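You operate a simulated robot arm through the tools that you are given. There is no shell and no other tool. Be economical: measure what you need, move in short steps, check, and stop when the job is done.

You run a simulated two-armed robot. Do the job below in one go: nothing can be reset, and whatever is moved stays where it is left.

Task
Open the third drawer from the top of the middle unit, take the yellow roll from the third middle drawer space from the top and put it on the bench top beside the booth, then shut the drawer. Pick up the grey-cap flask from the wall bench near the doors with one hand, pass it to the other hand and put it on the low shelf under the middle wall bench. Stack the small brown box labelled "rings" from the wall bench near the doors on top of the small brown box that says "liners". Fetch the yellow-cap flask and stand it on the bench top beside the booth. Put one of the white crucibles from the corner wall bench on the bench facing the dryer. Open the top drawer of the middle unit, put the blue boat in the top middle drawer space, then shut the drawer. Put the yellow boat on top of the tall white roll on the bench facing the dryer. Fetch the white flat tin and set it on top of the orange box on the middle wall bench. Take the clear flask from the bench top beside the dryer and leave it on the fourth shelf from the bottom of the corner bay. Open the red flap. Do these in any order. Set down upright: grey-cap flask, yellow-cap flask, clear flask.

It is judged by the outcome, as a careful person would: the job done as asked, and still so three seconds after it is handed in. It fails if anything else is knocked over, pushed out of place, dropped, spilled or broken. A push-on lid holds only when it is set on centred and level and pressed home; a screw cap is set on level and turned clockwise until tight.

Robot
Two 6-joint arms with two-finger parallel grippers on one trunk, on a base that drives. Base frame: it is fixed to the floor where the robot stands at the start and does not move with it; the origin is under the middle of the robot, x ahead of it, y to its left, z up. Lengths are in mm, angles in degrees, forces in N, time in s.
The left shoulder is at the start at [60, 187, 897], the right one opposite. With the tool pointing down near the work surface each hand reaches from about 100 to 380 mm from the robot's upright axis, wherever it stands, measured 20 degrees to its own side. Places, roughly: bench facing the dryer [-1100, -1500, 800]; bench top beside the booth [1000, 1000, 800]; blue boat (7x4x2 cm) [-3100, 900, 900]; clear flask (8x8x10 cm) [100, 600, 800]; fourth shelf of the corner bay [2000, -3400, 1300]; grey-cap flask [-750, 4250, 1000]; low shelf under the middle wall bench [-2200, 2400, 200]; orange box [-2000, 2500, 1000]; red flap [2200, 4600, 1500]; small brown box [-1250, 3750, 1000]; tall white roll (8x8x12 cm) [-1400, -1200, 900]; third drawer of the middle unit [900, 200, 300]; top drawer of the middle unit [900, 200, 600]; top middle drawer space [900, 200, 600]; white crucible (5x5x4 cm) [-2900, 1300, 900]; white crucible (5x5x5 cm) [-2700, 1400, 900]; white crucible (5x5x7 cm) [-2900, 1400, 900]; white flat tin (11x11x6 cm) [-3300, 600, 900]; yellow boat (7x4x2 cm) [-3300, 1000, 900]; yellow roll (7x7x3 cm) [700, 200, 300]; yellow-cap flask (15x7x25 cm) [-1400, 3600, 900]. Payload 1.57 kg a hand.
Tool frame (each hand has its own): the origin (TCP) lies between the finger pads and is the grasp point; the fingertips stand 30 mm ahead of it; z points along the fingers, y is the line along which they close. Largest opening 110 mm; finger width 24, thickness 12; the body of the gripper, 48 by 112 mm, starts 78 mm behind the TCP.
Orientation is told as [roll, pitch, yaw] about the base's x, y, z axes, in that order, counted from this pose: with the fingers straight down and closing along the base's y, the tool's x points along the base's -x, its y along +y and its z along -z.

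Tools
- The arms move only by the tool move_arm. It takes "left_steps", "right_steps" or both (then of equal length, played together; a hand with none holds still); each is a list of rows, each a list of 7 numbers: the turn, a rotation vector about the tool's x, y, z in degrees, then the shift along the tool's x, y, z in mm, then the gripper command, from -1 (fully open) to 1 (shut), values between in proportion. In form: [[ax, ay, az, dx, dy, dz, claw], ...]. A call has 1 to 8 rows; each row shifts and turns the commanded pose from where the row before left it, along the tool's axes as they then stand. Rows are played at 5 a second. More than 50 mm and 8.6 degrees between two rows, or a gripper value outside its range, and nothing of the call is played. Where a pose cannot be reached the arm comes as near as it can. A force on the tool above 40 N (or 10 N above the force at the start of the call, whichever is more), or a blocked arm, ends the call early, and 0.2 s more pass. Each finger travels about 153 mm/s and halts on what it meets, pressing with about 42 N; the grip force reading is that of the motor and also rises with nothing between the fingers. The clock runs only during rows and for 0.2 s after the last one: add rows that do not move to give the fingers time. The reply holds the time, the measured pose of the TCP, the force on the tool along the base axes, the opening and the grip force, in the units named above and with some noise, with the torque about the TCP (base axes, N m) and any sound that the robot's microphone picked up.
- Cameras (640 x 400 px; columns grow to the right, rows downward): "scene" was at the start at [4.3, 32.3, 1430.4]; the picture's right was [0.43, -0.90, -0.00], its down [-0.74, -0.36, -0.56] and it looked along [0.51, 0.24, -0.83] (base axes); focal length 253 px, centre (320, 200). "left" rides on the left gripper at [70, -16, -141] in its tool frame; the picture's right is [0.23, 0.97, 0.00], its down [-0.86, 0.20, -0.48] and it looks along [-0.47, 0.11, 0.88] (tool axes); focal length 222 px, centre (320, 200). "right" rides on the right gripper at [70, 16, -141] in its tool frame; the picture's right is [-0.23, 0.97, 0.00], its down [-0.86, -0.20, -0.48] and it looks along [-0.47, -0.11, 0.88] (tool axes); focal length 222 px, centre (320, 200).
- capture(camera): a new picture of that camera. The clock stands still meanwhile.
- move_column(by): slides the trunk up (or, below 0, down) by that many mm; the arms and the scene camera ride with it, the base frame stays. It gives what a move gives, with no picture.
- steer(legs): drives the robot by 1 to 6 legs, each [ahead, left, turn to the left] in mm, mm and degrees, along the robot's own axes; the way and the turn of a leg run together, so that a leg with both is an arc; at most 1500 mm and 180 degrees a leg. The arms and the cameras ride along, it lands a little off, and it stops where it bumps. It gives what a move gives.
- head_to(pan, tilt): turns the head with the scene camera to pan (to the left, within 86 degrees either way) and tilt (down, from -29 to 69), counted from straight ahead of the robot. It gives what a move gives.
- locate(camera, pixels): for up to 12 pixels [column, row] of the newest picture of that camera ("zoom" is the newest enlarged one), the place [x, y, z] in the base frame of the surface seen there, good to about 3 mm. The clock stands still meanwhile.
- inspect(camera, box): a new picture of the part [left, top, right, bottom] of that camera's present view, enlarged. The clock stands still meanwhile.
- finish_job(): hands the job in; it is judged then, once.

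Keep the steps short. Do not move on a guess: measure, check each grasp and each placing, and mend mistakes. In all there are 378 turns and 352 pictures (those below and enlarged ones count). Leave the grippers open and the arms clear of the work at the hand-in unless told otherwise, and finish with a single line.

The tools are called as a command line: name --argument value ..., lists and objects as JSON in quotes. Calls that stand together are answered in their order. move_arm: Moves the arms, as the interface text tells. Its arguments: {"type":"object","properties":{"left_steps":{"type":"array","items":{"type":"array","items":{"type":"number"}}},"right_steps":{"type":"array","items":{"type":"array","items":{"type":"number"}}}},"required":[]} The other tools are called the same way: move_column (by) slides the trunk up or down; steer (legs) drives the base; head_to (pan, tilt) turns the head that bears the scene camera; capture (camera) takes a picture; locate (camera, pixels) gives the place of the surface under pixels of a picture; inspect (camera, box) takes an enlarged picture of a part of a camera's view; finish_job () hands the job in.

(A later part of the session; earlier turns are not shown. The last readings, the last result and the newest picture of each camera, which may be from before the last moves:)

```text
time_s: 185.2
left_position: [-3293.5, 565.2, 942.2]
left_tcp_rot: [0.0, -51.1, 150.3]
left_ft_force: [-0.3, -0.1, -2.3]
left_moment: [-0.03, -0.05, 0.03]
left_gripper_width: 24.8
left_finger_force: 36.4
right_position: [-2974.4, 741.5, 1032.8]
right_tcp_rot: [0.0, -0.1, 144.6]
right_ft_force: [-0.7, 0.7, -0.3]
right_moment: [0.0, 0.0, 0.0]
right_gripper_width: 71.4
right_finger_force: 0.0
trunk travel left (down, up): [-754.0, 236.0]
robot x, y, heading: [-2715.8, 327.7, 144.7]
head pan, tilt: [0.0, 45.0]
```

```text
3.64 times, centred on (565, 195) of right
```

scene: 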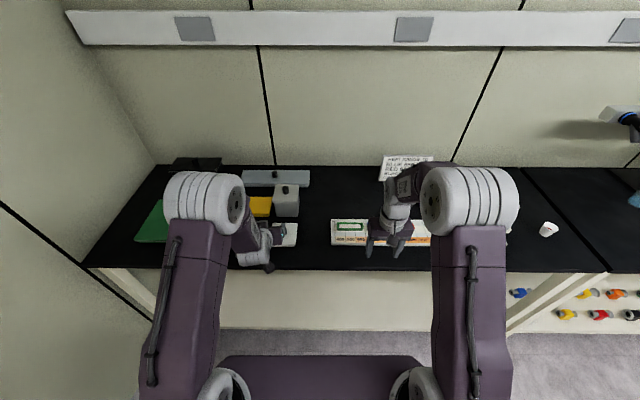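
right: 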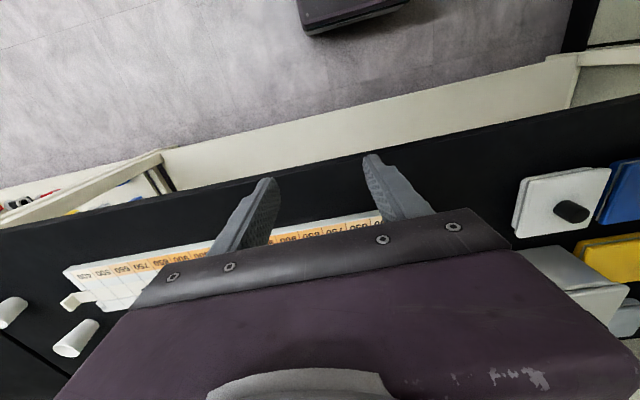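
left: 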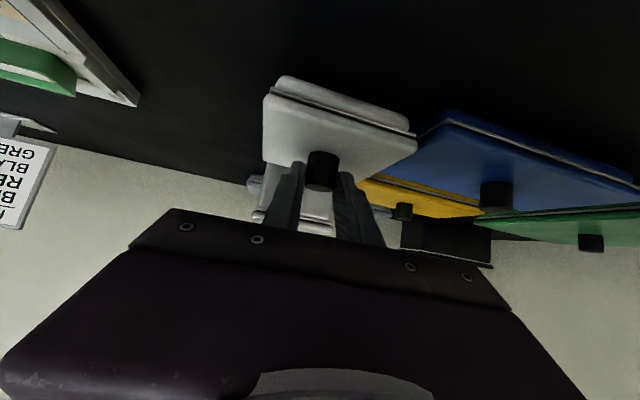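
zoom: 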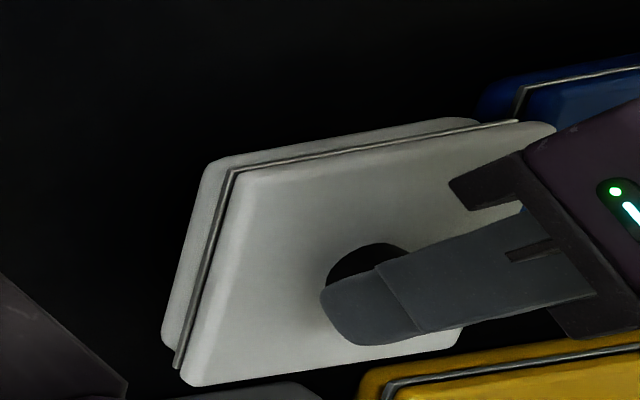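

move_arm --left_steps '[[0, 0, 0, -31, 0, -25, 1], [0, 0, 0, -31, 0, -25, 1], [0, 0, 0, -31, 0, -25, 1], [0, 0, 0, -31, 0, -25, 1]]'

locate --camera "scene" --pixels '[[288, 187], [287, 195], [285, 172]]'

capture --camera "left"

```text
time_s: 186.2
left_position: [-3289.0, 564.5, 1104.6]
left_tcp_rot: [0.0, -51.0, 150.3]
left_ft_force: [-0.9, -0.7, -3.5]
left_moment: [0.0, -0.04, -0.02]
left_gripper_width: 24.7
left_finger_force: 36.3
right_position: [-2973.6, 741.3, 1033.5]
right_tcp_rot: [-0.1, -0.2, 144.6]
right_ft_force: [0.2, -0.4, 0.0]
right_moment: [0.0, 0.01, 0.02]
right_gripper_width: 71.1
right_finger_force: 0.1
trunk travel left (down, up): [-754.0, 236.0]
robot x, y, heading: [-2715.3, 329.9, 144.5]
head pan, tilt: [0.0, 45.0]
```

```text
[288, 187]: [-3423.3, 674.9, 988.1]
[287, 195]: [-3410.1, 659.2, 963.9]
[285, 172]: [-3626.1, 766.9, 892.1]
```

```text
256 pictures are left
```

left: 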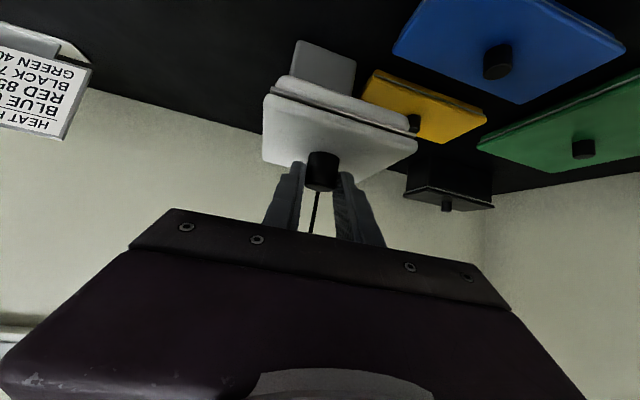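

steer --legs '[[165, -30, -0.4]]'

capture --camera "right"

```text
time_s: 187.7
left_position: [-3401.8, 687.3, 1103.4]
left_tcp_rot: [-0.1, -51.1, 149.7]
left_ft_force: [0.0, -0.7, -1.6]
left_moment: [-0.01, -0.02, 0.02]
left_gripper_width: 24.8
left_finger_force: 36.0
right_position: [-3084.1, 861.4, 1034.3]
right_tcp_rot: [-0.1, -0.1, 144.0]
right_ft_force: [-0.4, 0.1, -0.5]
right_moment: [-0.02, 0.0, -0.01]
right_gripper_width: 71.3
right_finger_force: 0.0
trunk travel left (down, up): [-754.0, 236.0]
robot x, y, heading: [-2831.3, 444.6, 144.2]
head pan, tilt: [0.0, 45.0]
```

```text
255 pictures are left
```

right: 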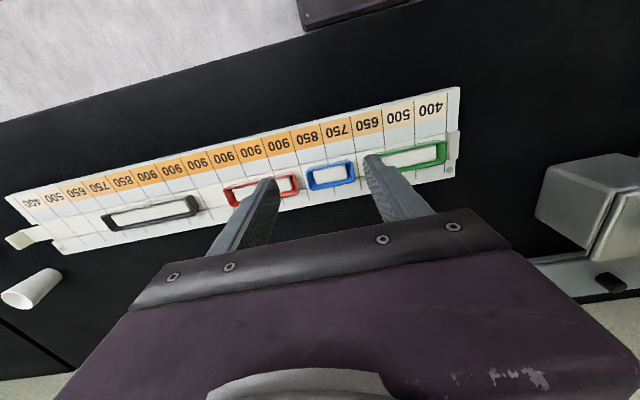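

move_arm --right_steps '[[0, 0, -8.5, 0, 0, 0, -0.3], [0, 0, -8.5, 0, 0, 0, -0.3], [0, 0, -8.5, 0, 0, 0, -0.3], [0, 0, -8.5, 0, 0, 0, -0.3], [0, 0, -8.5, 0, 0, 0, -0.3], [0, 0, -8.5, 0, 0, 0, -0.3], [0, 0, -8.5, 0, 0, 0, -0.3], [0, 0, -8.5, 0, 0, 0, -0.3]]'

move_arm --right_steps '[[0, 0, -8, 0, 0, 0, -0.2], [0, 0, -8, 0, 0, 0, -0.2], [0, 0, -6, 0, 0, 0, -0.2]]'

capture --camera "right"

```text
time_s: 189.5
left_position: [-3403.4, 688.9, 1103.1]
left_tcp_rot: [0.1, -51.1, 149.7]
left_ft_force: [0.5, -0.8, -2.5]
left_moment: [-0.05, 0.01, 0.02]
left_gripper_width: 24.7
left_finger_force: 36.5
right_position: [-3084.7, 862.1, 1033.7]
right_tcp_rot: [-0.2, 0.0, -147.7]
right_ft_force: [0.4, 0.0, -0.7]
right_moment: [0.01, 0.01, -0.01]
right_gripper_width: 71.5
right_finger_force: 0.1
trunk travel left (down, up): [-754.0, 236.0]
robot x, y, heading: [-2831.3, 447.9, 144.2]
head pan, tilt: [0.0, 45.0]
```

```text
time_s: 190.3
left_position: [-3404.1, 689.4, 1102.9]
left_tcp_rot: [-0.1, -51.0, 149.7]
left_ft_force: [0.3, 0.4, -2.4]
left_moment: [-0.01, -0.05, 0.02]
left_gripper_width: 24.6
left_finger_force: 36.2
right_position: [-3084.8, 862.5, 1033.5]
right_tcp_rot: [-0.1, 0.1, -125.8]
right_ft_force: [0.3, -1.0, 0.0]
right_moment: [-0.01, -0.01, -0.01]
right_gripper_width: 66.0
right_finger_force: 0.2
trunk travel left (down, up): [-754.0, 236.0]
robot x, y, heading: [-2831.8, 445.4, 144.0]
head pan, tilt: [0.0, 45.0]
```

```text
254 pictures are left
```

right: 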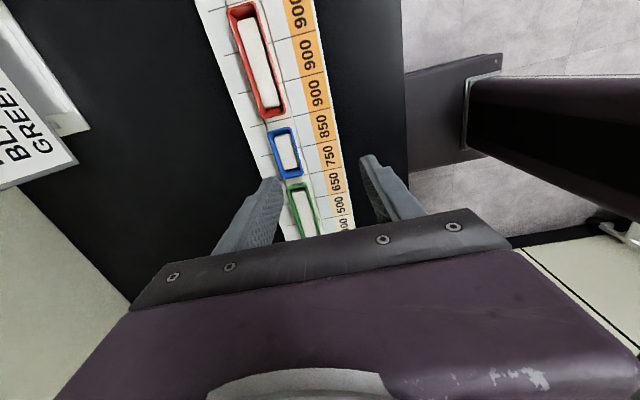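

inspect --camera "right" --box '[250, 110, 340, 200]'

```text
4.44 times, centred on (295, 155) of right
```

zoom: 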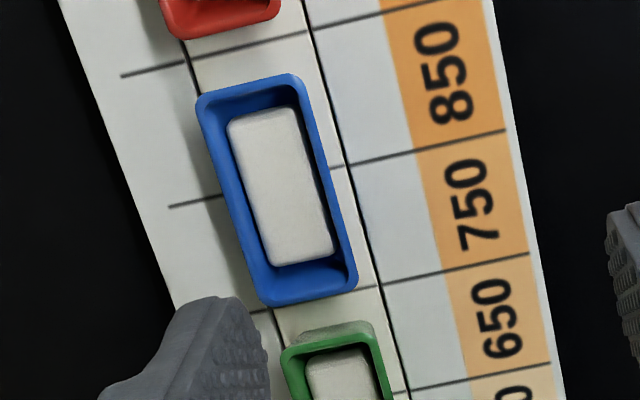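

locate --camera "zoom" --pixels '[[203, 103], [290, 80], [354, 283], [266, 300], [280, 190], [380, 170], [165, 150], [310, 60], [440, 60], [270, 130]]'

```text
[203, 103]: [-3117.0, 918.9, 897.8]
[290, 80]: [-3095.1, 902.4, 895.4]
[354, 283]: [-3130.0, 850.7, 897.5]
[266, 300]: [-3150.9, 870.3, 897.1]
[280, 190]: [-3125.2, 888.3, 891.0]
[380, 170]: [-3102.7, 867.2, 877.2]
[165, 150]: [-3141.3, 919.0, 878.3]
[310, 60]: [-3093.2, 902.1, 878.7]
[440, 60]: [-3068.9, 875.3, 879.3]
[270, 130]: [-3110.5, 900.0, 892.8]
```

move_arm --right_steps '[[0, 0, 0, -3.6, -44, 0, 0.05], [0, 0, 0, 0, 0, 45, 0.05], [0, 0, 0, 0, 0, 45, 0.05], [0, 0, 0, 0, 0, 10, 0.05]]'

capture --camera "right"

```text
time_s: 191.3
left_position: [-3403.8, 689.1, 1102.3]
left_tcp_rot: [0.0, -50.9, 149.6]
left_ft_force: [0.0, 0.8, -2.3]
left_moment: [0.03, -0.03, -0.02]
left_gripper_width: 24.7
left_finger_force: 35.9
right_position: [-3124.6, 885.2, 933.9]
right_tcp_rot: [0.1, 0.0, -125.9]
right_ft_force: [-0.4, -0.5, 0.5]
right_moment: [0.0, 0.02, -0.03]
right_gripper_width: 52.3
right_finger_force: 0.1
trunk travel left (down, up): [-754.0, 236.0]
robot x, y, heading: [-2830.7, 449.2, 144.2]
head pan, tilt: [0.0, 45.0]
```

```text
252 pictures are left
```

right: 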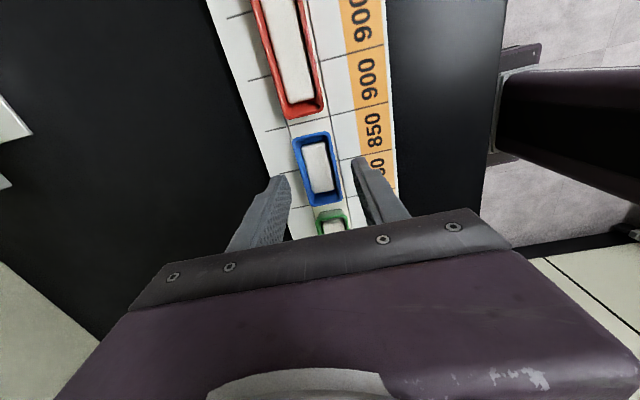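

Centred over the blue boat. Lower 22 mm and grip, then lift a bit.

move_arm --right_steps '[[0, 0, 0, 0, 0, 12, 0.05], [0, 0, 0, 0, 0, 10, 0.05], [0, 0, 0, 0, 0, 0, 0.4], [0, 0, 0, 0, 0, 0, 0.8], [0, 0, 0, 0, 0, 0, 0.8], [0, 0, 0, 0, 0, -10, 0.8], [0, 0, 0, 0, 0, -30, 0.8]]'

capture --camera "right"

```text
time_s: 192.9
left_position: [-3404.1, 687.7, 1103.4]
left_tcp_rot: [0.0, -51.0, 149.8]
left_ft_force: [-0.4, 0.0, -2.3]
left_moment: [0.0, -0.04, 0.0]
left_gripper_width: 24.7
left_finger_force: 36.6
right_position: [-3122.9, 885.6, 953.9]
right_tcp_rot: [-0.1, 0.0, -126.0]
right_ft_force: [0.6, -0.1, 0.6]
right_moment: [-0.01, 0.0, -0.03]
right_gripper_width: 11.3
right_finger_force: 0.1
trunk travel left (down, up): [-754.0, 236.0]
robot x, y, heading: [-2834.0, 445.1, 143.9]
head pan, tilt: [0.0, 45.0]
```

```text
251 pictures are left
```

right: 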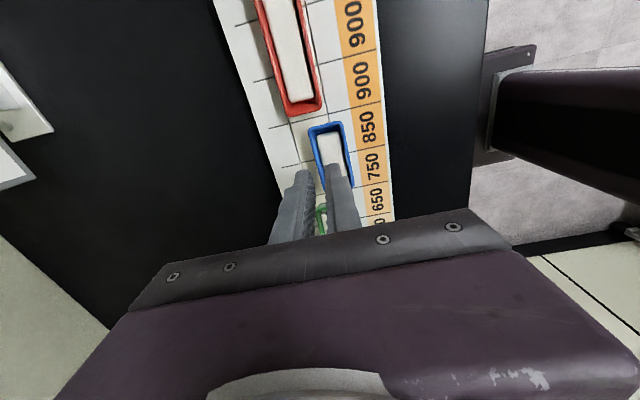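

inspect --camera "right" --box '[270, 100, 390, 200]'

locate --camera "right" --pixels '[[311, 130], [340, 124], [353, 182], [332, 150], [320, 190]]'

```text
4.00 times, centred on (330, 150) of right
```

zoom: 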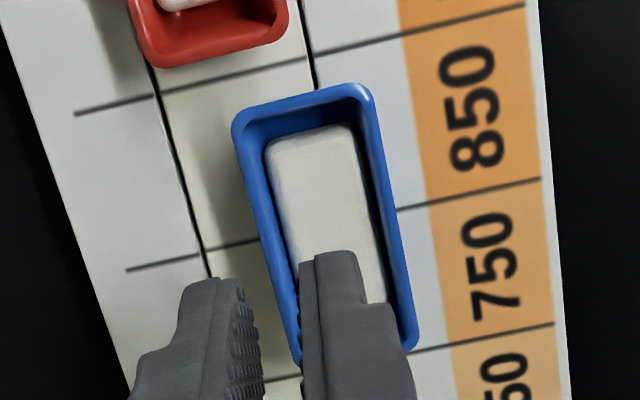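

```text
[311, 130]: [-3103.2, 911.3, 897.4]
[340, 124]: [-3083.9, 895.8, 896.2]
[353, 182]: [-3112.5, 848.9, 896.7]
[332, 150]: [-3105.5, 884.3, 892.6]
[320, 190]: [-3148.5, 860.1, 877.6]
```

move_arm --right_steps '[[0, 0, -4.6, 0, 0, 0, 0.05], [0, 0, 0, 3, 15.7, 0, 0.05], [0, 0, 0, 0, 0, 20, 0.05], [0, 0, 0, 0, 0, 8, 0.05]]'

inspect --camera "right" --box '[240, 90, 400, 240]'

```text
time_s: 193.9
left_position: [-3405.0, 688.9, 1102.0]
left_tcp_rot: [0.0, -50.9, 149.7]
left_ft_force: [-0.6, 0.1, -2.2]
left_moment: [0.0, -0.04, 0.0]
left_gripper_width: 24.6
left_finger_force: 36.2
right_position: [-3109.1, 882.1, 924.3]
right_tcp_rot: [0.0, 0.1, -121.5]
right_ft_force: [0.2, 0.5, 0.3]
right_moment: [0.02, 0.0, 0.01]
right_gripper_width: 52.5
right_finger_force: 0.0
trunk travel left (down, up): [-754.0, 236.0]
robot x, y, heading: [-2831.5, 445.9, 144.0]
head pan, tilt: [0.0, 45.0]
```

```text
2.67 times, centred on (320, 165) of right
```

zoom: 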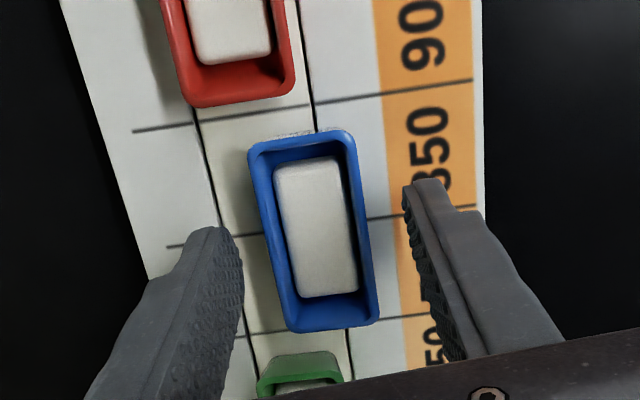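

move_arm --right_steps '[[0, 0, 0, 0, -3, 8, 0.05], [0, 0, 0, 0, 0, 6.5, 0.05], [0, 0, 0, 0, 0, 0, 0.3], [0, 0, 0, 0, 0, 0, 1], [0, 0, 0, 0, 0, 0, 1]]'

inspect --camera "right" --box '[240, 90, 400, 240]'

```text
time_s: 195.1
left_position: [-3404.3, 688.0, 1104.3]
left_tcp_rot: [-0.1, -51.1, 149.7]
left_ft_force: [0.2, 0.6, -1.7]
left_moment: [-0.05, -0.02, 0.03]
left_gripper_width: 24.7
left_finger_force: 36.7
right_position: [-3111.1, 881.3, 908.2]
right_tcp_rot: [0.1, 0.1, -121.2]
right_ft_force: [-0.3, 0.9, 0.1]
right_moment: [0.0, -0.01, 0.01]
right_gripper_width: 24.8
right_finger_force: 37.1
trunk travel left (down, up): [-754.0, 236.0]
robot x, y, heading: [-2832.0, 447.6, 144.1]
head pan, tilt: [0.0, 45.0]
```

```text
2.67 times, centred on (320, 165) of right
```

zoom: 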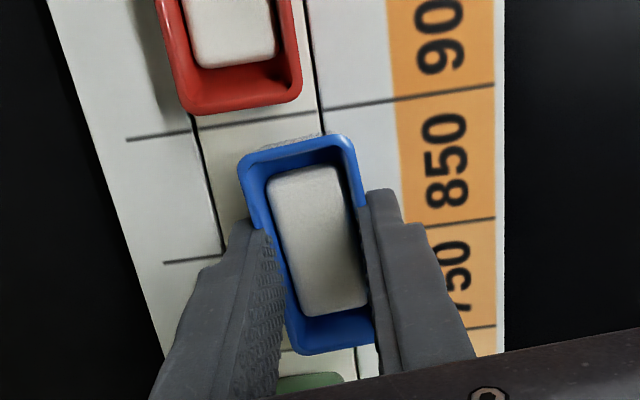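

move_arm --right_steps '[[0, 0, 0, 0, 0, -3, 1], [0, 0, 0, 0, 0, -5, 1], [0, 0, 0, 0, 0, -8, 1], [0, 0, 0, 0, 0, -8, 1]]'

inspect --camera "right" --box '[240, 90, 400, 240]'

```text
time_s: 196.1
left_position: [-3404.9, 689.0, 1102.0]
left_tcp_rot: [0.0, -51.0, 149.7]
left_ft_force: [-0.5, -0.5, -1.5]
left_moment: [-0.06, -0.03, 0.01]
left_gripper_width: 24.7
left_finger_force: 36.8
right_position: [-3110.5, 881.0, 933.1]
right_tcp_rot: [0.1, 0.1, -121.3]
right_ft_force: [0.1, 0.1, 0.0]
right_moment: [-0.01, 0.04, -0.15]
right_gripper_width: 25.6
right_finger_force: 37.7
trunk travel left (down, up): [-754.0, 236.0]
robot x, y, heading: [-2832.1, 448.7, 143.9]
head pan, tilt: [0.0, 45.0]
```

```text
2.67 times, centred on (320, 165) of right
```

zoom: 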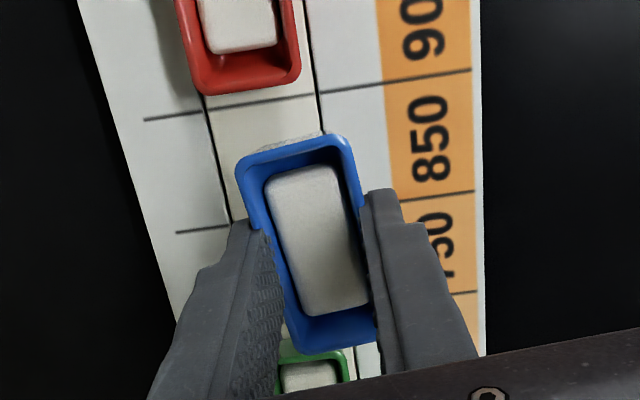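

locate --camera "zoom" --pixels '[[242, 172], [345, 145], [370, 338], [300, 348], [268, 158], [330, 345]]'

```text
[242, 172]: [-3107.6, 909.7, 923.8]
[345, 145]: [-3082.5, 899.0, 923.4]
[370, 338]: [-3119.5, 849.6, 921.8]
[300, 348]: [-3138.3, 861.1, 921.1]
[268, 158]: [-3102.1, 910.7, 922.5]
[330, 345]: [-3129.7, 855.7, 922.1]
```

move_arm --right_steps '[[0, 0, 0, 0, 0, -20, 1], [0, 0, 0, 0, 0, -30, 1], [0, 0, 0, 0, 0, -30, 1], [0, 0, 0, 0, 0, -30, 1]]'

steer --legs '[[-400, 0, 0]]'

inspect --camera "right" --box '[240, 90, 400, 240]'

```text
time_s: 197.1
left_position: [-3403.8, 688.7, 1102.6]
left_tcp_rot: [0.1, -51.0, 149.7]
left_ft_force: [-0.1, -0.6, -2.5]
left_moment: [-0.04, -0.05, 0.0]
left_gripper_width: 25.0
left_finger_force: 36.3
right_position: [-3108.4, 880.1, 1043.5]
right_tcp_rot: [-0.1, 0.1, -121.2]
right_ft_force: [0.1, -0.3, -0.9]
right_moment: [0.01, -0.01, 0.0]
right_gripper_width: 25.5
right_finger_force: 36.9
trunk travel left (down, up): [-754.0, 236.0]
robot x, y, heading: [-2829.9, 445.2, 143.7]
head pan, tilt: [0.0, 45.0]
```

```text
time_s: 199.6
left_position: [-3076.7, 447.8, 1102.7]
left_tcp_rot: [0.0, -50.9, 150.2]
left_ft_force: [0.7, 0.7, -3.0]
left_moment: [-0.02, -0.06, 0.01]
left_gripper_width: 24.7
left_finger_force: 36.8
right_position: [-2784.2, 643.4, 1042.0]
right_tcp_rot: [0.0, 0.1, -120.8]
right_ft_force: [0.5, -0.1, 0.0]
right_moment: [0.03, 0.0, 0.03]
right_gripper_width: 25.7
right_finger_force: 37.4
trunk travel left (down, up): [-754.0, 236.0]
robot x, y, heading: [-2498.7, 212.7, 144.6]
head pan, tilt: [0.0, 45.0]
```

```text
2.67 times, centred on (320, 165) of right
```

zoom: 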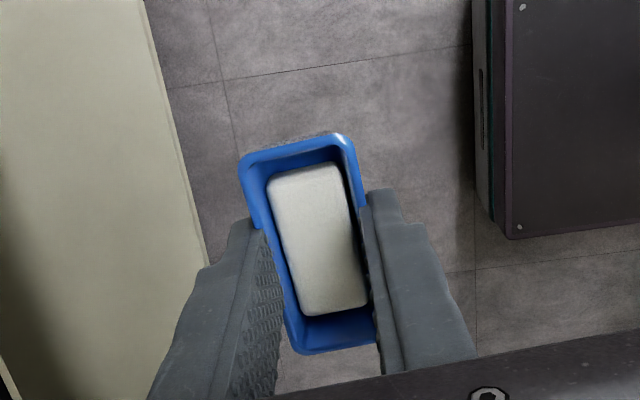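

steer --legs '[[0, -1150, 0], [0, -1150, 0]]'

head_to --pan 10 --tilt 40

capture --camera "scene"

capture --camera "left"

```text
time_s: 210.8
left_position: [-1759.3, 2309.5, 1103.1]
left_tcp_rot: [0.0, -51.0, 149.7]
left_ft_force: [-1.0, -0.2, -2.4]
left_moment: [-0.01, -0.02, 0.0]
left_gripper_width: 24.4
left_finger_force: 36.7
right_position: [-1465.8, 2501.6, 1041.6]
right_tcp_rot: [0.0, 0.1, -121.2]
right_ft_force: [0.2, -0.1, -0.2]
right_moment: [0.02, 0.0, -0.03]
right_gripper_width: 25.6
right_finger_force: 37.3
trunk travel left (down, up): [-754.0, 236.0]
robot x, y, heading: [-1183.2, 2070.6, 144.1]
head pan, tilt: [0.0, 45.0]
```

```text
time_s: 211.5
left_position: [-1758.6, 2309.3, 1103.2]
left_tcp_rot: [0.0, -51.0, 149.7]
left_ft_force: [-0.5, -1.0, -2.0]
left_moment: [-0.03, -0.01, -0.02]
left_gripper_width: 24.6
left_finger_force: 36.2
right_position: [-1465.7, 2502.2, 1042.2]
right_tcp_rot: [-0.1, 0.1, -121.2]
right_ft_force: [-0.1, -0.4, -0.2]
right_moment: [-0.04, -0.05, 0.01]
right_gripper_width: 25.5
right_finger_force: 37.3
trunk travel left (down, up): [-754.0, 236.0]
robot x, y, heading: [-1186.7, 2064.1, 144.1]
head pan, tilt: [10.0, 40.0]
```

```text
245 pictures are left
```

scene: 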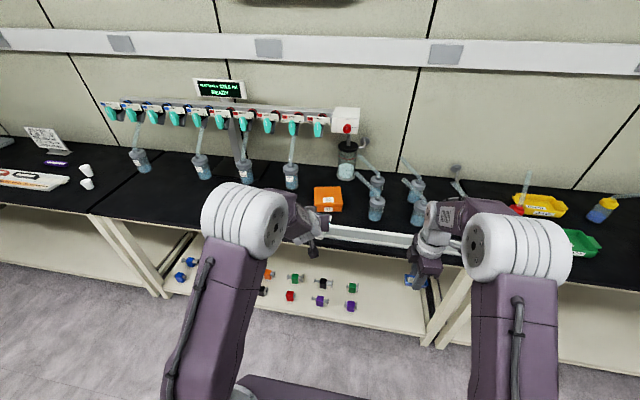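

```text
244 pictures are left
```

left: 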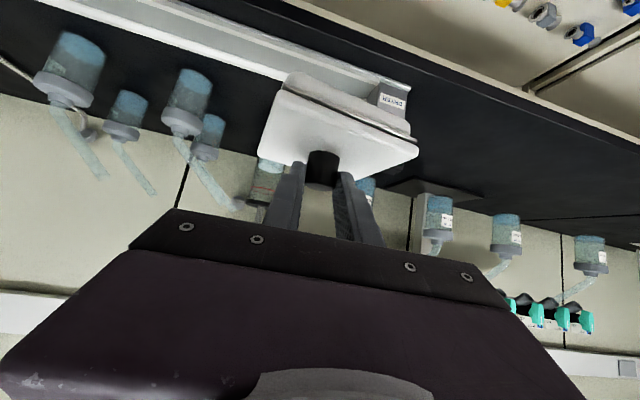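

inspect --camera "scene" --box '[260, 130, 440, 250]'

```text
3.33 times, centred on (350, 190) of scene
```

zoom: 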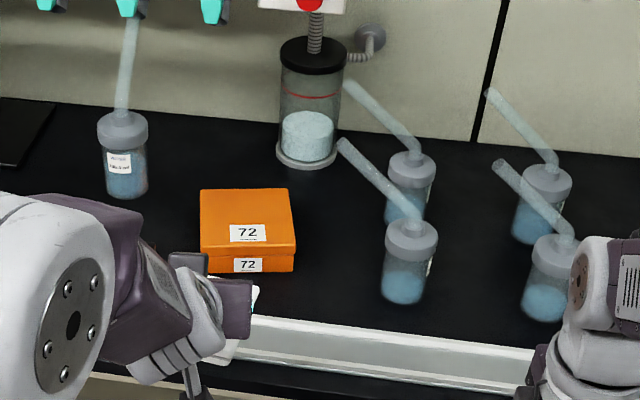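

locate --camera "zoom" --pixels '[[203, 245], [293, 245], [288, 192], [204, 195], [247, 220], [247, 268], [393, 290], [405, 230], [345, 145], [125, 190], [400, 340], [310, 155]]'

```text
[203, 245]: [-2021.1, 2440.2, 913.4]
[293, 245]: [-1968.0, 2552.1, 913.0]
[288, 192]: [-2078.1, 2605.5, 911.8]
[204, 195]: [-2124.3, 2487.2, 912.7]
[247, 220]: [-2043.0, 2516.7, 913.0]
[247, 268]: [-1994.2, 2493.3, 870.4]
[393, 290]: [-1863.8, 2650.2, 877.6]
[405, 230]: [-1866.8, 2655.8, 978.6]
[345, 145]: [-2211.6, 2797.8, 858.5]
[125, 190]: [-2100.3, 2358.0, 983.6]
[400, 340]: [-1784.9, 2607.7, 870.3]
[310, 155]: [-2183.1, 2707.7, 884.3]
```

steer --legs '[[325, -3, 0]]'

capture --camera "left"

head_to --pan 15 --tilt 50

capture --camera "scene"

```text
time_s: 213.7
left_position: [-2014.6, 2502.6, 1103.2]
left_tcp_rot: [0.0, -51.0, 149.3]
left_ft_force: [0.0, 0.1, -2.8]
left_moment: [0.01, -0.02, 0.0]
left_gripper_width: 24.8
left_finger_force: 36.2
right_position: [-1719.9, 2693.6, 1043.0]
right_tcp_rot: [-0.1, 0.1, -121.5]
right_ft_force: [0.2, -0.5, -1.9]
right_moment: [0.01, 0.02, 0.02]
right_gripper_width: 25.4
right_finger_force: 37.0
trunk travel left (down, up): [-754.0, 236.0]
robot x, y, heading: [-1440.2, 2260.8, 144.1]
head pan, tilt: [10.0, 40.0]
```

```text
242 pictures are left
```

left: 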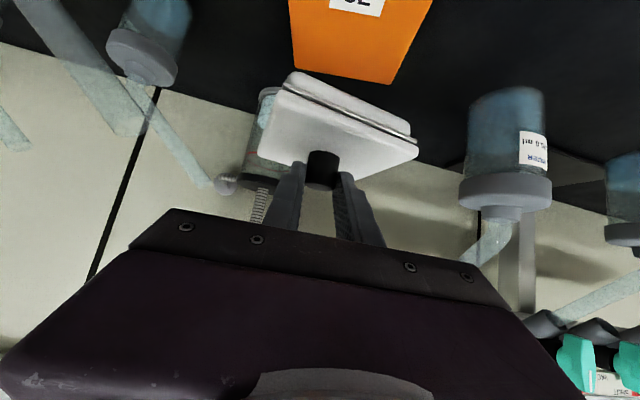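

```text
time_s: 214.4
left_position: [-2015.9, 2503.0, 1102.4]
left_tcp_rot: [0.0, -50.8, 149.4]
left_ft_force: [-0.8, 0.1, -3.2]
left_moment: [-0.02, -0.01, -0.01]
left_gripper_width: 24.6
left_finger_force: 36.8
right_position: [-1719.4, 2694.2, 1043.4]
right_tcp_rot: [0.0, 0.0, -121.5]
right_ft_force: [0.3, -0.2, -0.5]
right_moment: [-0.05, -0.05, -0.08]
right_gripper_width: 25.8
right_finger_force: 36.5
trunk travel left (down, up): [-754.0, 236.0]
robot x, y, heading: [-1441.5, 2262.3, 143.6]
head pan, tilt: [15.0, 50.0]
```

```text
241 pictures are left
```

scene: 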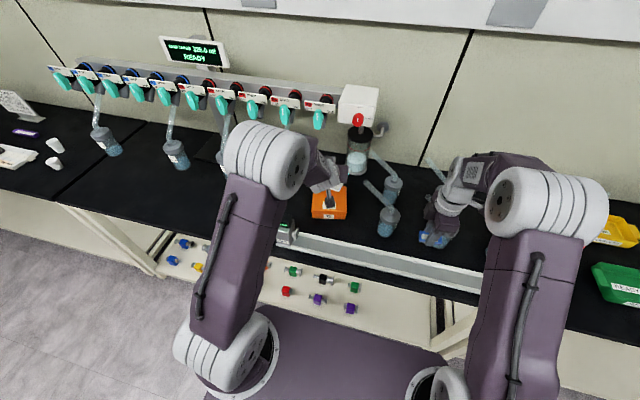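

move_arm --left_steps '[[0, 0, 0, -13.6, 1, 16.7, 1], [0, 0, 0, 28.7, 0, 23.4, 1], [0, 0, 0, 28.7, 0, 23.4, 1], [0, 0, 0, 23, 0, 19, 1]]'

capture --camera "left"

inspect --camera "scene" --box '[250, 130, 450, 260]'

```text
time_s: 215.4
left_position: [-2036.9, 2515.5, 997.1]
left_tcp_rot: [0.0, -50.9, 149.3]
left_ft_force: [-0.4, 0.3, -2.4]
left_moment: [-0.08, -0.05, 0.0]
left_gripper_width: 24.5
left_finger_force: 36.1
right_position: [-1721.2, 2695.4, 1042.1]
right_tcp_rot: [0.0, 0.1, -121.6]
right_ft_force: [-0.5, 0.5, 0.8]
right_moment: [0.01, -0.01, 0.01]
right_gripper_width: 2.1
right_finger_force: 24.0
trunk travel left (down, up): [-754.0, 236.0]
robot x, y, heading: [-1445.6, 2259.3, 143.9]
head pan, tilt: [15.0, 50.0]
```

```text
240 pictures are left
```

left: 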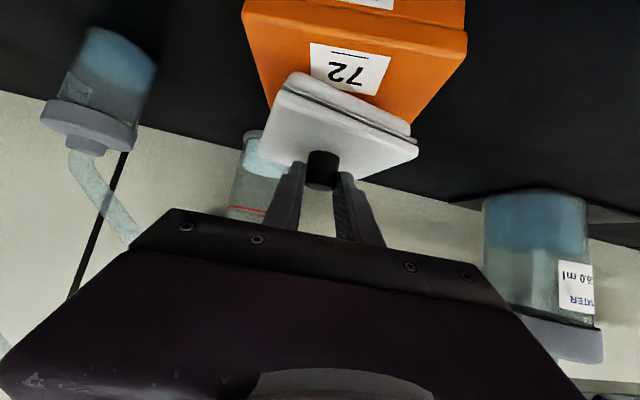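

```text
3.08 times, centred on (350, 195) of scene
```

zoom: 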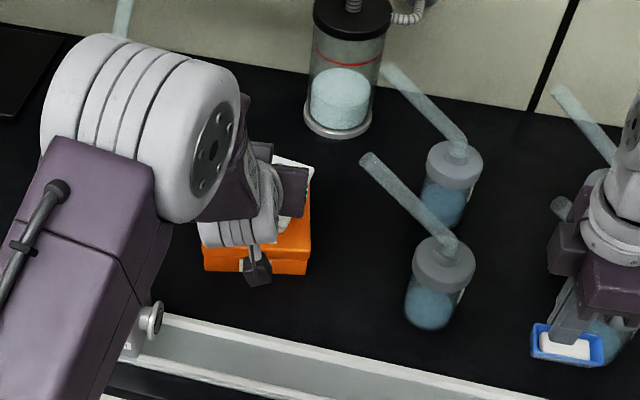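

locate --camera "zoom" --pixels '[[565, 345], [540, 330], [600, 340], [560, 358]]'

capture --camera "right"

```text
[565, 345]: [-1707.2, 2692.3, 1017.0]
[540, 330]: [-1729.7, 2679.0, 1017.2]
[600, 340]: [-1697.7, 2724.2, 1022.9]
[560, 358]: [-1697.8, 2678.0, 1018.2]
```

```text
238 pictures are left
```

right: 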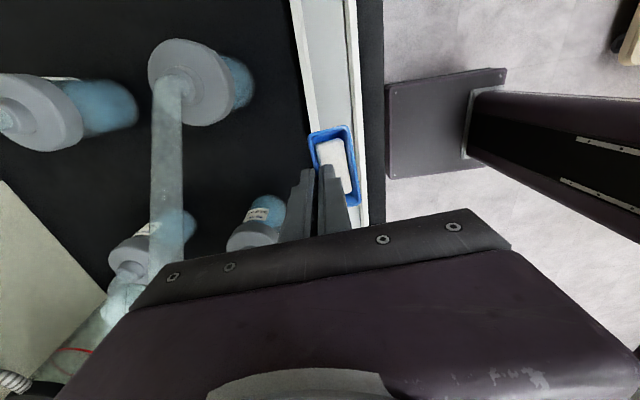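

locate --camera "right" --pixels '[[325, 60], [330, 100], [300, 60], [352, 60], [335, 150], [313, 150], [350, 130], [345, 200], [310, 120], [358, 150]]'

inspect --camera "right" --box '[270, 110, 390, 230]'

```text
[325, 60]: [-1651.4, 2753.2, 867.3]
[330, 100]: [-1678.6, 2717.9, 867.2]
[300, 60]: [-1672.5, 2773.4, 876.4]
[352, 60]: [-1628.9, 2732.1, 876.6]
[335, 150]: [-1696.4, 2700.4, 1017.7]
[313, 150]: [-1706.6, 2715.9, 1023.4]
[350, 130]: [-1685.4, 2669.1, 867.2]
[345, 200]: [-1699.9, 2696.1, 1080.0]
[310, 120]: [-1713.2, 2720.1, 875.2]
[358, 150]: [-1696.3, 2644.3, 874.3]
```

```text
3.33 times, centred on (330, 170) of right
```

zoom: 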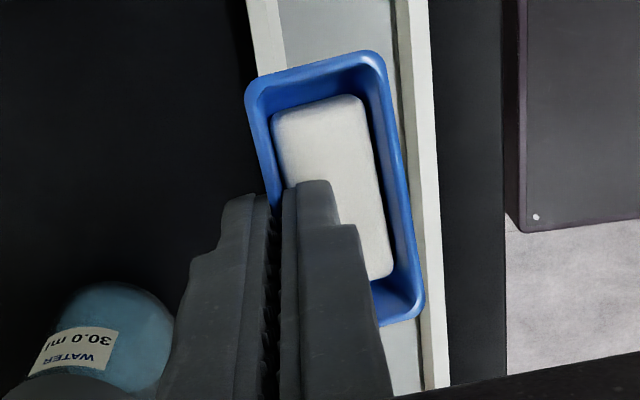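

locate --camera "right" --pixels '[[205, 100], [190, 60], [240, 80], [260, 230], [60, 120], [240, 105], [165, 150]]'

```text
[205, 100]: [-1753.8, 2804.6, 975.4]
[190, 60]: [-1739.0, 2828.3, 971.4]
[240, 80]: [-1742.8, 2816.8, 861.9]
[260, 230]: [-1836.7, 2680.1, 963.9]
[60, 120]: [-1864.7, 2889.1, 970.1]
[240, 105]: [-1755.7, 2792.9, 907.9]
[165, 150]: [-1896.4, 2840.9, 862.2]
```

The boat is only pinched by one wall; I set it gently into the flat channel right below (floor z 867) to regrip it better.

move_arm --right_steps '[[0, 0, 0, 0, 4, 0, 1], [0, 0, 0, 0, 4, 0, 1], [0, 0, 0, 0, 0, 15, 1], [0, 0, 0, 0, 0, 20, 1], [0, 0, 0, 0, 0, 20, 1], [0, 0, 0, 0, 0, 20, 1]]'

inspect --camera "right" --box '[200, 50, 440, 250]'

```text
time_s: 216.8
left_position: [-2036.9, 2515.3, 998.2]
left_tcp_rot: [0.0, -50.9, 149.3]
left_ft_force: [0.1, 0.0, -2.2]
left_moment: [-0.08, 0.0, 0.0]
left_gripper_width: 24.5
left_finger_force: 35.8
right_position: [-1714.3, 2690.0, 964.9]
right_tcp_rot: [0.0, 0.1, -121.6]
right_ft_force: [0.0, -0.1, -0.4]
right_moment: [-0.03, -0.03, 0.02]
right_gripper_width: 2.0
right_finger_force: 23.5
trunk travel left (down, up): [-754.0, 236.0]
robot x, y, heading: [-1440.9, 2261.2, 143.5]
head pan, tilt: [15.0, 50.0]
```

```text
2.00 times, centred on (320, 150) of right
```

zoom: 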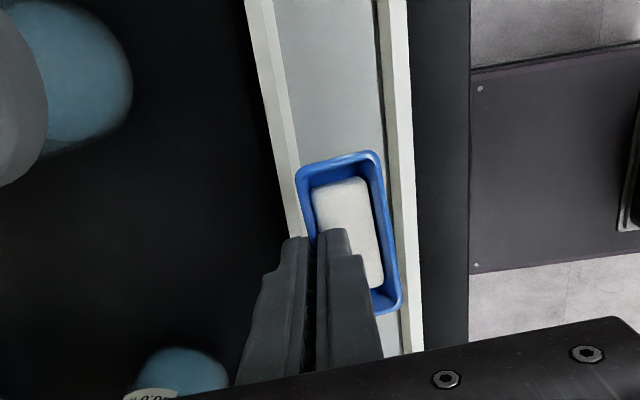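

move_arm --right_steps '[[0, 0, 0, 0, 0, 20, 1], [0, 0, 0, 0, 0, 20, 1], [0, 0, 0, 0, 0, 10, 1], [0, 0, 0, 0, 0, 3, 1]]'

inspect --camera "right" --box '[200, 50, 440, 250]'

```text
time_s: 217.8
left_position: [-2036.6, 2515.1, 997.1]
left_tcp_rot: [0.0, -50.9, 149.5]
left_ft_force: [-0.8, -0.9, -2.2]
left_moment: [-0.01, -0.01, -0.02]
left_gripper_width: 24.8
left_finger_force: 36.4
right_position: [-1713.2, 2690.2, 913.8]
right_tcp_rot: [0.0, 0.1, -121.6]
right_ft_force: [0.3, -0.7, -0.9]
right_moment: [0.0, -0.02, 0.03]
right_gripper_width: 1.9
right_finger_force: 23.9
trunk travel left (down, up): [-754.0, 236.0]
robot x, y, heading: [-1442.3, 2258.5, 144.0]
head pan, tilt: [15.0, 50.0]
```

```text
2.00 times, centred on (320, 150) of right
```

zoom: 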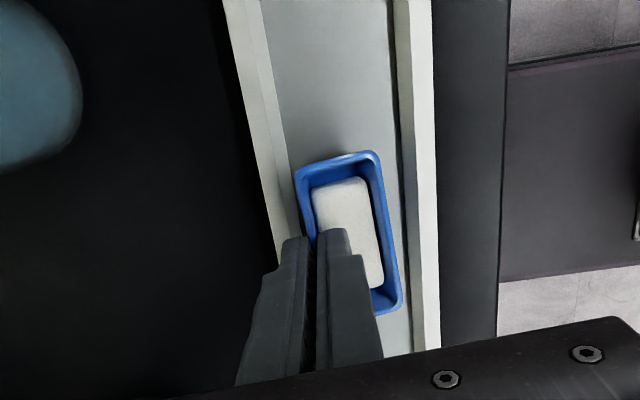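

move_arm --right_steps '[[0, 0, 0, 0, 6, 0, 1], [0, 0, 0, 0, 0, 2, 1], [0, 0, 0, 0, 0, 2, 1], [0, 0, 0, 0, 0, 2, 1]]'

```text
time_s: 218.8
left_position: [-2035.7, 2514.2, 998.7]
left_tcp_rot: [0.0, -51.0, 149.4]
left_ft_force: [0.3, -0.5, -1.9]
left_moment: [0.0, -0.06, 0.0]
left_gripper_width: 24.4
left_finger_force: 35.8
right_position: [-1708.7, 2686.2, 907.7]
right_tcp_rot: [-0.1, 0.1, -121.7]
right_ft_force: [0.0, -0.1, 2.8]
right_moment: [0.08, -0.1, 0.03]
right_gripper_width: 1.7
right_finger_force: 23.6
trunk travel left (down, up): [-754.0, 236.0]
robot x, y, heading: [-1444.8, 2261.4, 143.5]
head pan, tilt: [15.0, 50.0]
```

move_arm --right_steps '[[0, 0, 0, 0, 0, 1.2, 1], [0, 0, 0, 0, 0, 0, 0.9], [0, 0, 0, 0, 0, 0, 0.9], [0, 0, 0, 0, 0, -10, 0.9], [0, 0, 0, 0, 0, -20, 0.9], [0, 0, 0, 0, 0, -40, 0.9], [0, 0, 0, 0, 0, -40, 0.5]]'

inspect --camera "right" --box '[200, 50, 440, 250]'

```text
time_s: 220.4
left_position: [-2036.6, 2513.7, 998.5]
left_tcp_rot: [0.0, -51.0, 149.3]
left_ft_force: [1.5, -0.1, -2.3]
left_moment: [-0.05, -0.04, -0.03]
left_gripper_width: 24.3
left_finger_force: 36.3
right_position: [-1708.8, 2687.7, 1019.4]
right_tcp_rot: [-0.1, 0.1, -121.6]
right_ft_force: [0.0, 0.7, 0.2]
right_moment: [0.06, 0.01, -0.01]
right_gripper_width: 27.7
right_finger_force: 0.2
trunk travel left (down, up): [-754.0, 236.0]
robot x, y, heading: [-1442.7, 2255.4, 143.8]
head pan, tilt: [15.0, 50.0]
```

```text
2.00 times, centred on (320, 150) of right
```

zoom: 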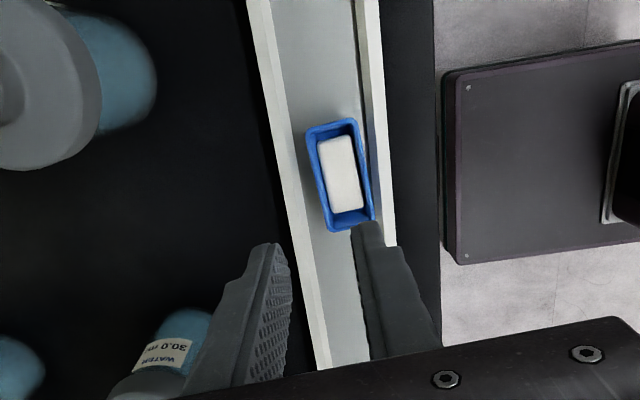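

move_arm --left_steps '[[0, 0, 0, 7.8, 0, 6.3, 1], [0, 0, 0, 5.4, 0, 4.4, 1], [0, 0, 0, 1.2, 0, 1, 1], [0, 0, 0, 1.2, 0, 1, 1]]'

capture --camera "left"

```text
time_s: 221.4
left_position: [-2034.0, 2514.0, 978.2]
left_tcp_rot: [0.0, -51.1, 149.4]
left_ft_force: [-1.1, 0.7, 2.0]
left_moment: [0.14, -0.08, 0.01]
left_gripper_width: 24.5
left_finger_force: 36.5
right_position: [-1708.5, 2687.7, 1017.6]
right_tcp_rot: [0.0, 0.1, -121.6]
right_ft_force: [0.5, -0.3, -0.2]
right_moment: [-0.02, -0.03, 0.0]
right_gripper_width: 27.3
right_finger_force: 0.0
trunk travel left (down, up): [-754.0, 236.0]
robot x, y, heading: [-1444.7, 2258.3, 143.8]
head pan, tilt: [15.0, 50.0]
```

```text
233 pictures are left
```

left: 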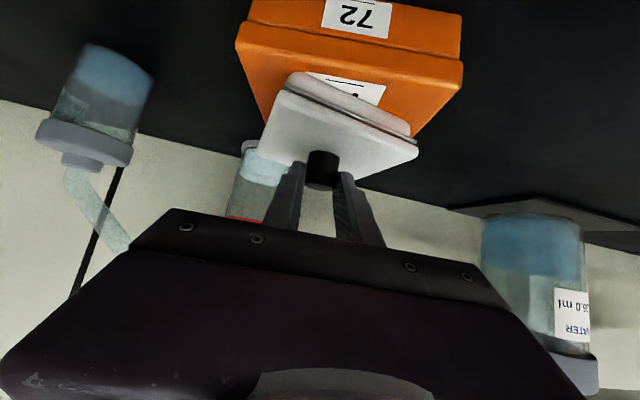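

move_arm --left_steps '[[0, 0, 0, 0.8, 0, 0.6, 1], [0, 0, 0, 0, 0, 0, 0.3], [0, 0, 0, 0, 0, 0, -0.1], [0, 0, 0, 0, 0, 0, -0.1], [0, 0, 0, 0, 0, -20, -0.1], [0, 0, 0, 0, 0, -40, -0.1], [0, 0, 0, 0, 0, -40, -0.1]]'

capture --camera "left"

inspect --camera "scene" --box '[250, 130, 450, 260]'

```text
time_s: 223.0
left_position: [-1965.1, 2473.7, 1042.3]
left_tcp_rot: [0.0, -51.1, 149.4]
left_ft_force: [-0.7, -0.6, -0.3]
left_moment: [-0.02, 0.04, -0.01]
left_gripper_width: 60.6
left_finger_force: 0.0
right_position: [-1708.4, 2686.6, 1017.8]
right_tcp_rot: [-0.1, 0.1, -121.7]
right_ft_force: [-0.9, 0.0, 0.4]
right_moment: [-0.02, 0.04, -0.02]
right_gripper_width: 27.5
right_finger_force: 0.0
trunk travel left (down, up): [-754.0, 236.0]
robot x, y, heading: [-1444.2, 2263.2, 143.7]
head pan, tilt: [15.0, 50.0]
```

```text
232 pictures are left
```

left: 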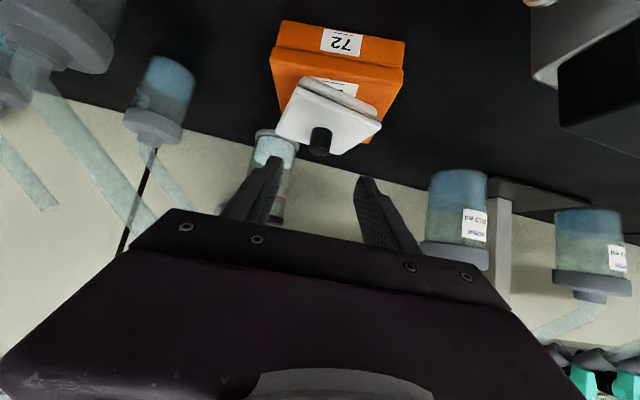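

```text
3.08 times, centred on (350, 195) of scene
```

zoom: 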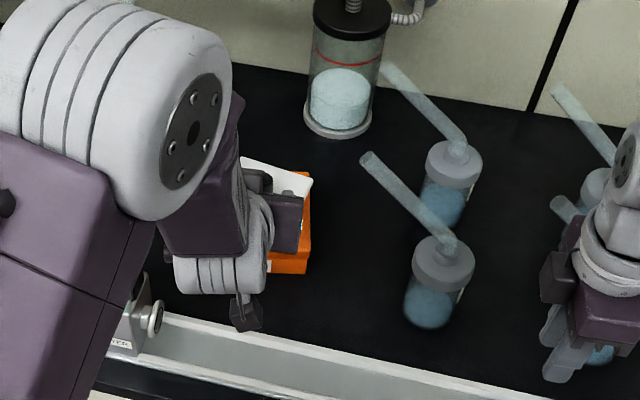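

locate --camera "left" --pixels '[[298, 90], [376, 120], [345, 152], [278, 133], [320, 120], [404, 68], [375, 138], [272, 60]]'

```text
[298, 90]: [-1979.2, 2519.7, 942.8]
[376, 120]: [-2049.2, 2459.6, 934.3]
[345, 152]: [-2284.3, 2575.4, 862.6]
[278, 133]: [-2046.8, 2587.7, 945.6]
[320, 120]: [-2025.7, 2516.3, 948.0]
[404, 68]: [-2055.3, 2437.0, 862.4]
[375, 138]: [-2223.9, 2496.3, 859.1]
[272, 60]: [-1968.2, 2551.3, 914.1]
```

capture --camera "right"

locate --camera "right" --pixels '[[315, 116], [336, 111], [347, 157], [326, 164], [333, 138], [340, 70], [318, 80]]'

```text
230 pictures are left
```

right: 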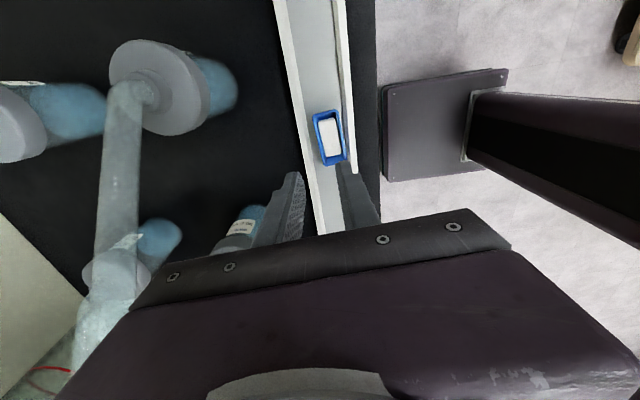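

```text
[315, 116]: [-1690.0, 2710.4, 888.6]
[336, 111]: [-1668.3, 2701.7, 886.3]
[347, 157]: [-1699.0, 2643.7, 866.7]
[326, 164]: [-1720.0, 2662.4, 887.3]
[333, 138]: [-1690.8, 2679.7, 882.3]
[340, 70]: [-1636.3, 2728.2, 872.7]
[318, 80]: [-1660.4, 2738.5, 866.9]
```

move_arm --right_steps '[[0, 0, 8.3, 0, 0, 0, -0.3], [0, 0, 8.3, 0, 0, 0, -0.6], [0, 0, 8.3, 0, 0, 0, -0.6], [0, 0, 8.3, 0, 0, 0, -0.6], [0, 0, 8.3, 0, 0, 0, -0.6], [0, 0, 8.3, 0, 0, 0, -0.6], [0, 0, 8.3, 0, 0, 0, -0.6], [0, 0, 8.3, 0, 0, 0, -0.6]]'

move_arm --right_steps '[[0, 0, 8.3, 0, 0, 0, -0.6], [0, 0, 8.3, 0, 0, 0, -0.6], [0, 0, 7.4, 0, 0, 0, -0.6]]'

capture --camera "right"

```text
time_s: 224.8
left_position: [-1966.9, 2472.5, 1040.9]
left_tcp_rot: [0.0, -51.0, 149.4]
left_ft_force: [0.2, -0.3, 0.6]
left_moment: [0.01, -0.02, 0.0]
left_gripper_width: 60.4
left_finger_force: 0.1
right_position: [-1709.6, 2686.2, 1018.4]
right_tcp_rot: [-0.1, 0.0, 171.9]
right_ft_force: [-0.1, 0.7, 0.3]
right_moment: [-0.01, -0.02, 0.0]
right_gripper_width: 88.1
right_finger_force: 0.1
trunk travel left (down, up): [-754.0, 236.0]
robot x, y, heading: [-1441.7, 2261.4, 143.6]
head pan, tilt: [15.0, 50.0]
```

```text
time_s: 225.6
left_position: [-1966.7, 2473.0, 1041.7]
left_tcp_rot: [-0.1, -51.1, 149.4]
left_ft_force: [0.3, -0.4, 0.9]
left_moment: [-0.01, 0.0, -0.02]
left_gripper_width: 60.4
left_finger_force: 0.0
right_position: [-1707.8, 2687.2, 1017.4]
right_tcp_rot: [0.0, 0.0, 147.9]
right_ft_force: [0.0, 0.2, -0.3]
right_moment: [-0.03, 0.0, 0.03]
right_gripper_width: 87.9
right_finger_force: 0.0
trunk travel left (down, up): [-754.0, 236.0]
robot x, y, heading: [-1444.0, 2257.2, 144.0]
head pan, tilt: [15.0, 50.0]
```

```text
229 pictures are left
```

right: 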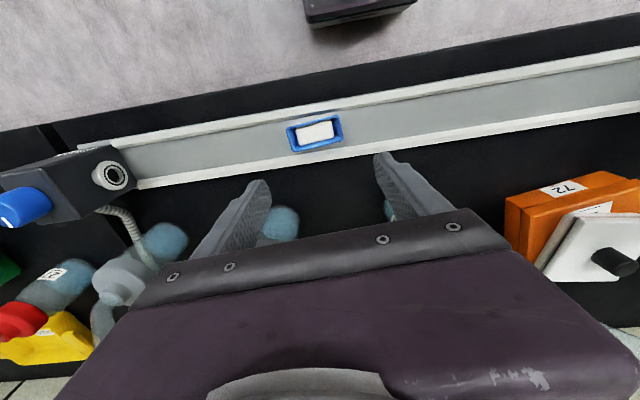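

inspect --camera "right" --box '[490, 150, 640, 320]'

locate --camera "right" --pixels '[[545, 270], [585, 215], [545, 262], [607, 255], [290, 133], [340, 118], [342, 138], [296, 150], [575, 222]]'

```text
2.35 times, centred on (565, 235) of right
```

zoom: 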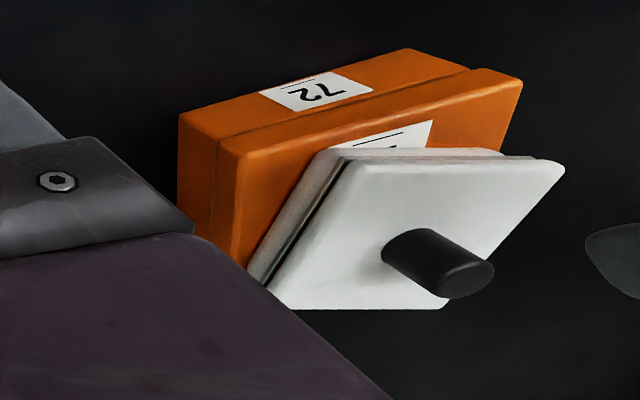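

```text
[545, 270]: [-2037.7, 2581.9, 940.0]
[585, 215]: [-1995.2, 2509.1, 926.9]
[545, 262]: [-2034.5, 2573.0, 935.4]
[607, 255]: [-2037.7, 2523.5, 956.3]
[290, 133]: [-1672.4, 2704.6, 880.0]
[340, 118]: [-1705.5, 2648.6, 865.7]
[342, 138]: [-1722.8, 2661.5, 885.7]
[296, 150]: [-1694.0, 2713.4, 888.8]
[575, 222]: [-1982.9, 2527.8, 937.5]
```

move_arm --right_steps '[[0, 0, 0, 14.5, -3, 0, -0.6], [0, 0, 0, 0, 0, 45, -0.6], [0, 0, 0, 0, 0, 45, -0.6]]'

capture --camera "right"

```text
time_s: 226.4
left_position: [-1968.9, 2474.8, 1040.5]
left_tcp_rot: [-0.1, -50.9, 149.3]
left_ft_force: [-0.4, -0.2, -0.6]
left_moment: [0.0, 0.01, 0.0]
left_gripper_width: 60.4
left_finger_force: 0.0
right_position: [-1695.3, 2682.3, 926.6]
right_tcp_rot: [0.0, 0.1, 148.0]
right_ft_force: [0.6, -1.1, 0.7]
right_moment: [0.0, 0.0, 0.01]
right_gripper_width: 87.9
right_finger_force: 0.0
trunk travel left (down, up): [-754.0, 236.0]
robot x, y, heading: [-1445.2, 2259.5, 143.8]
head pan, tilt: [15.0, 50.0]
```

```text
227 pictures are left
```

right: 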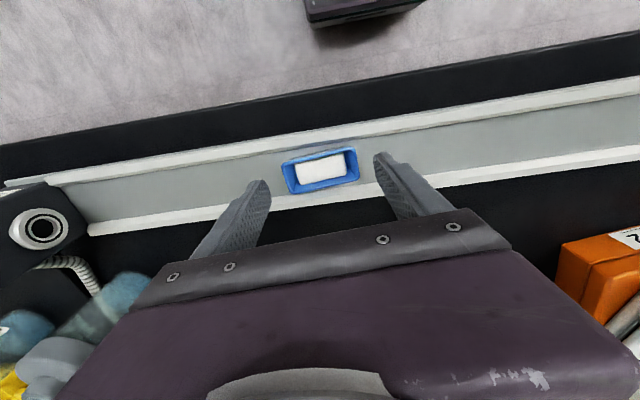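

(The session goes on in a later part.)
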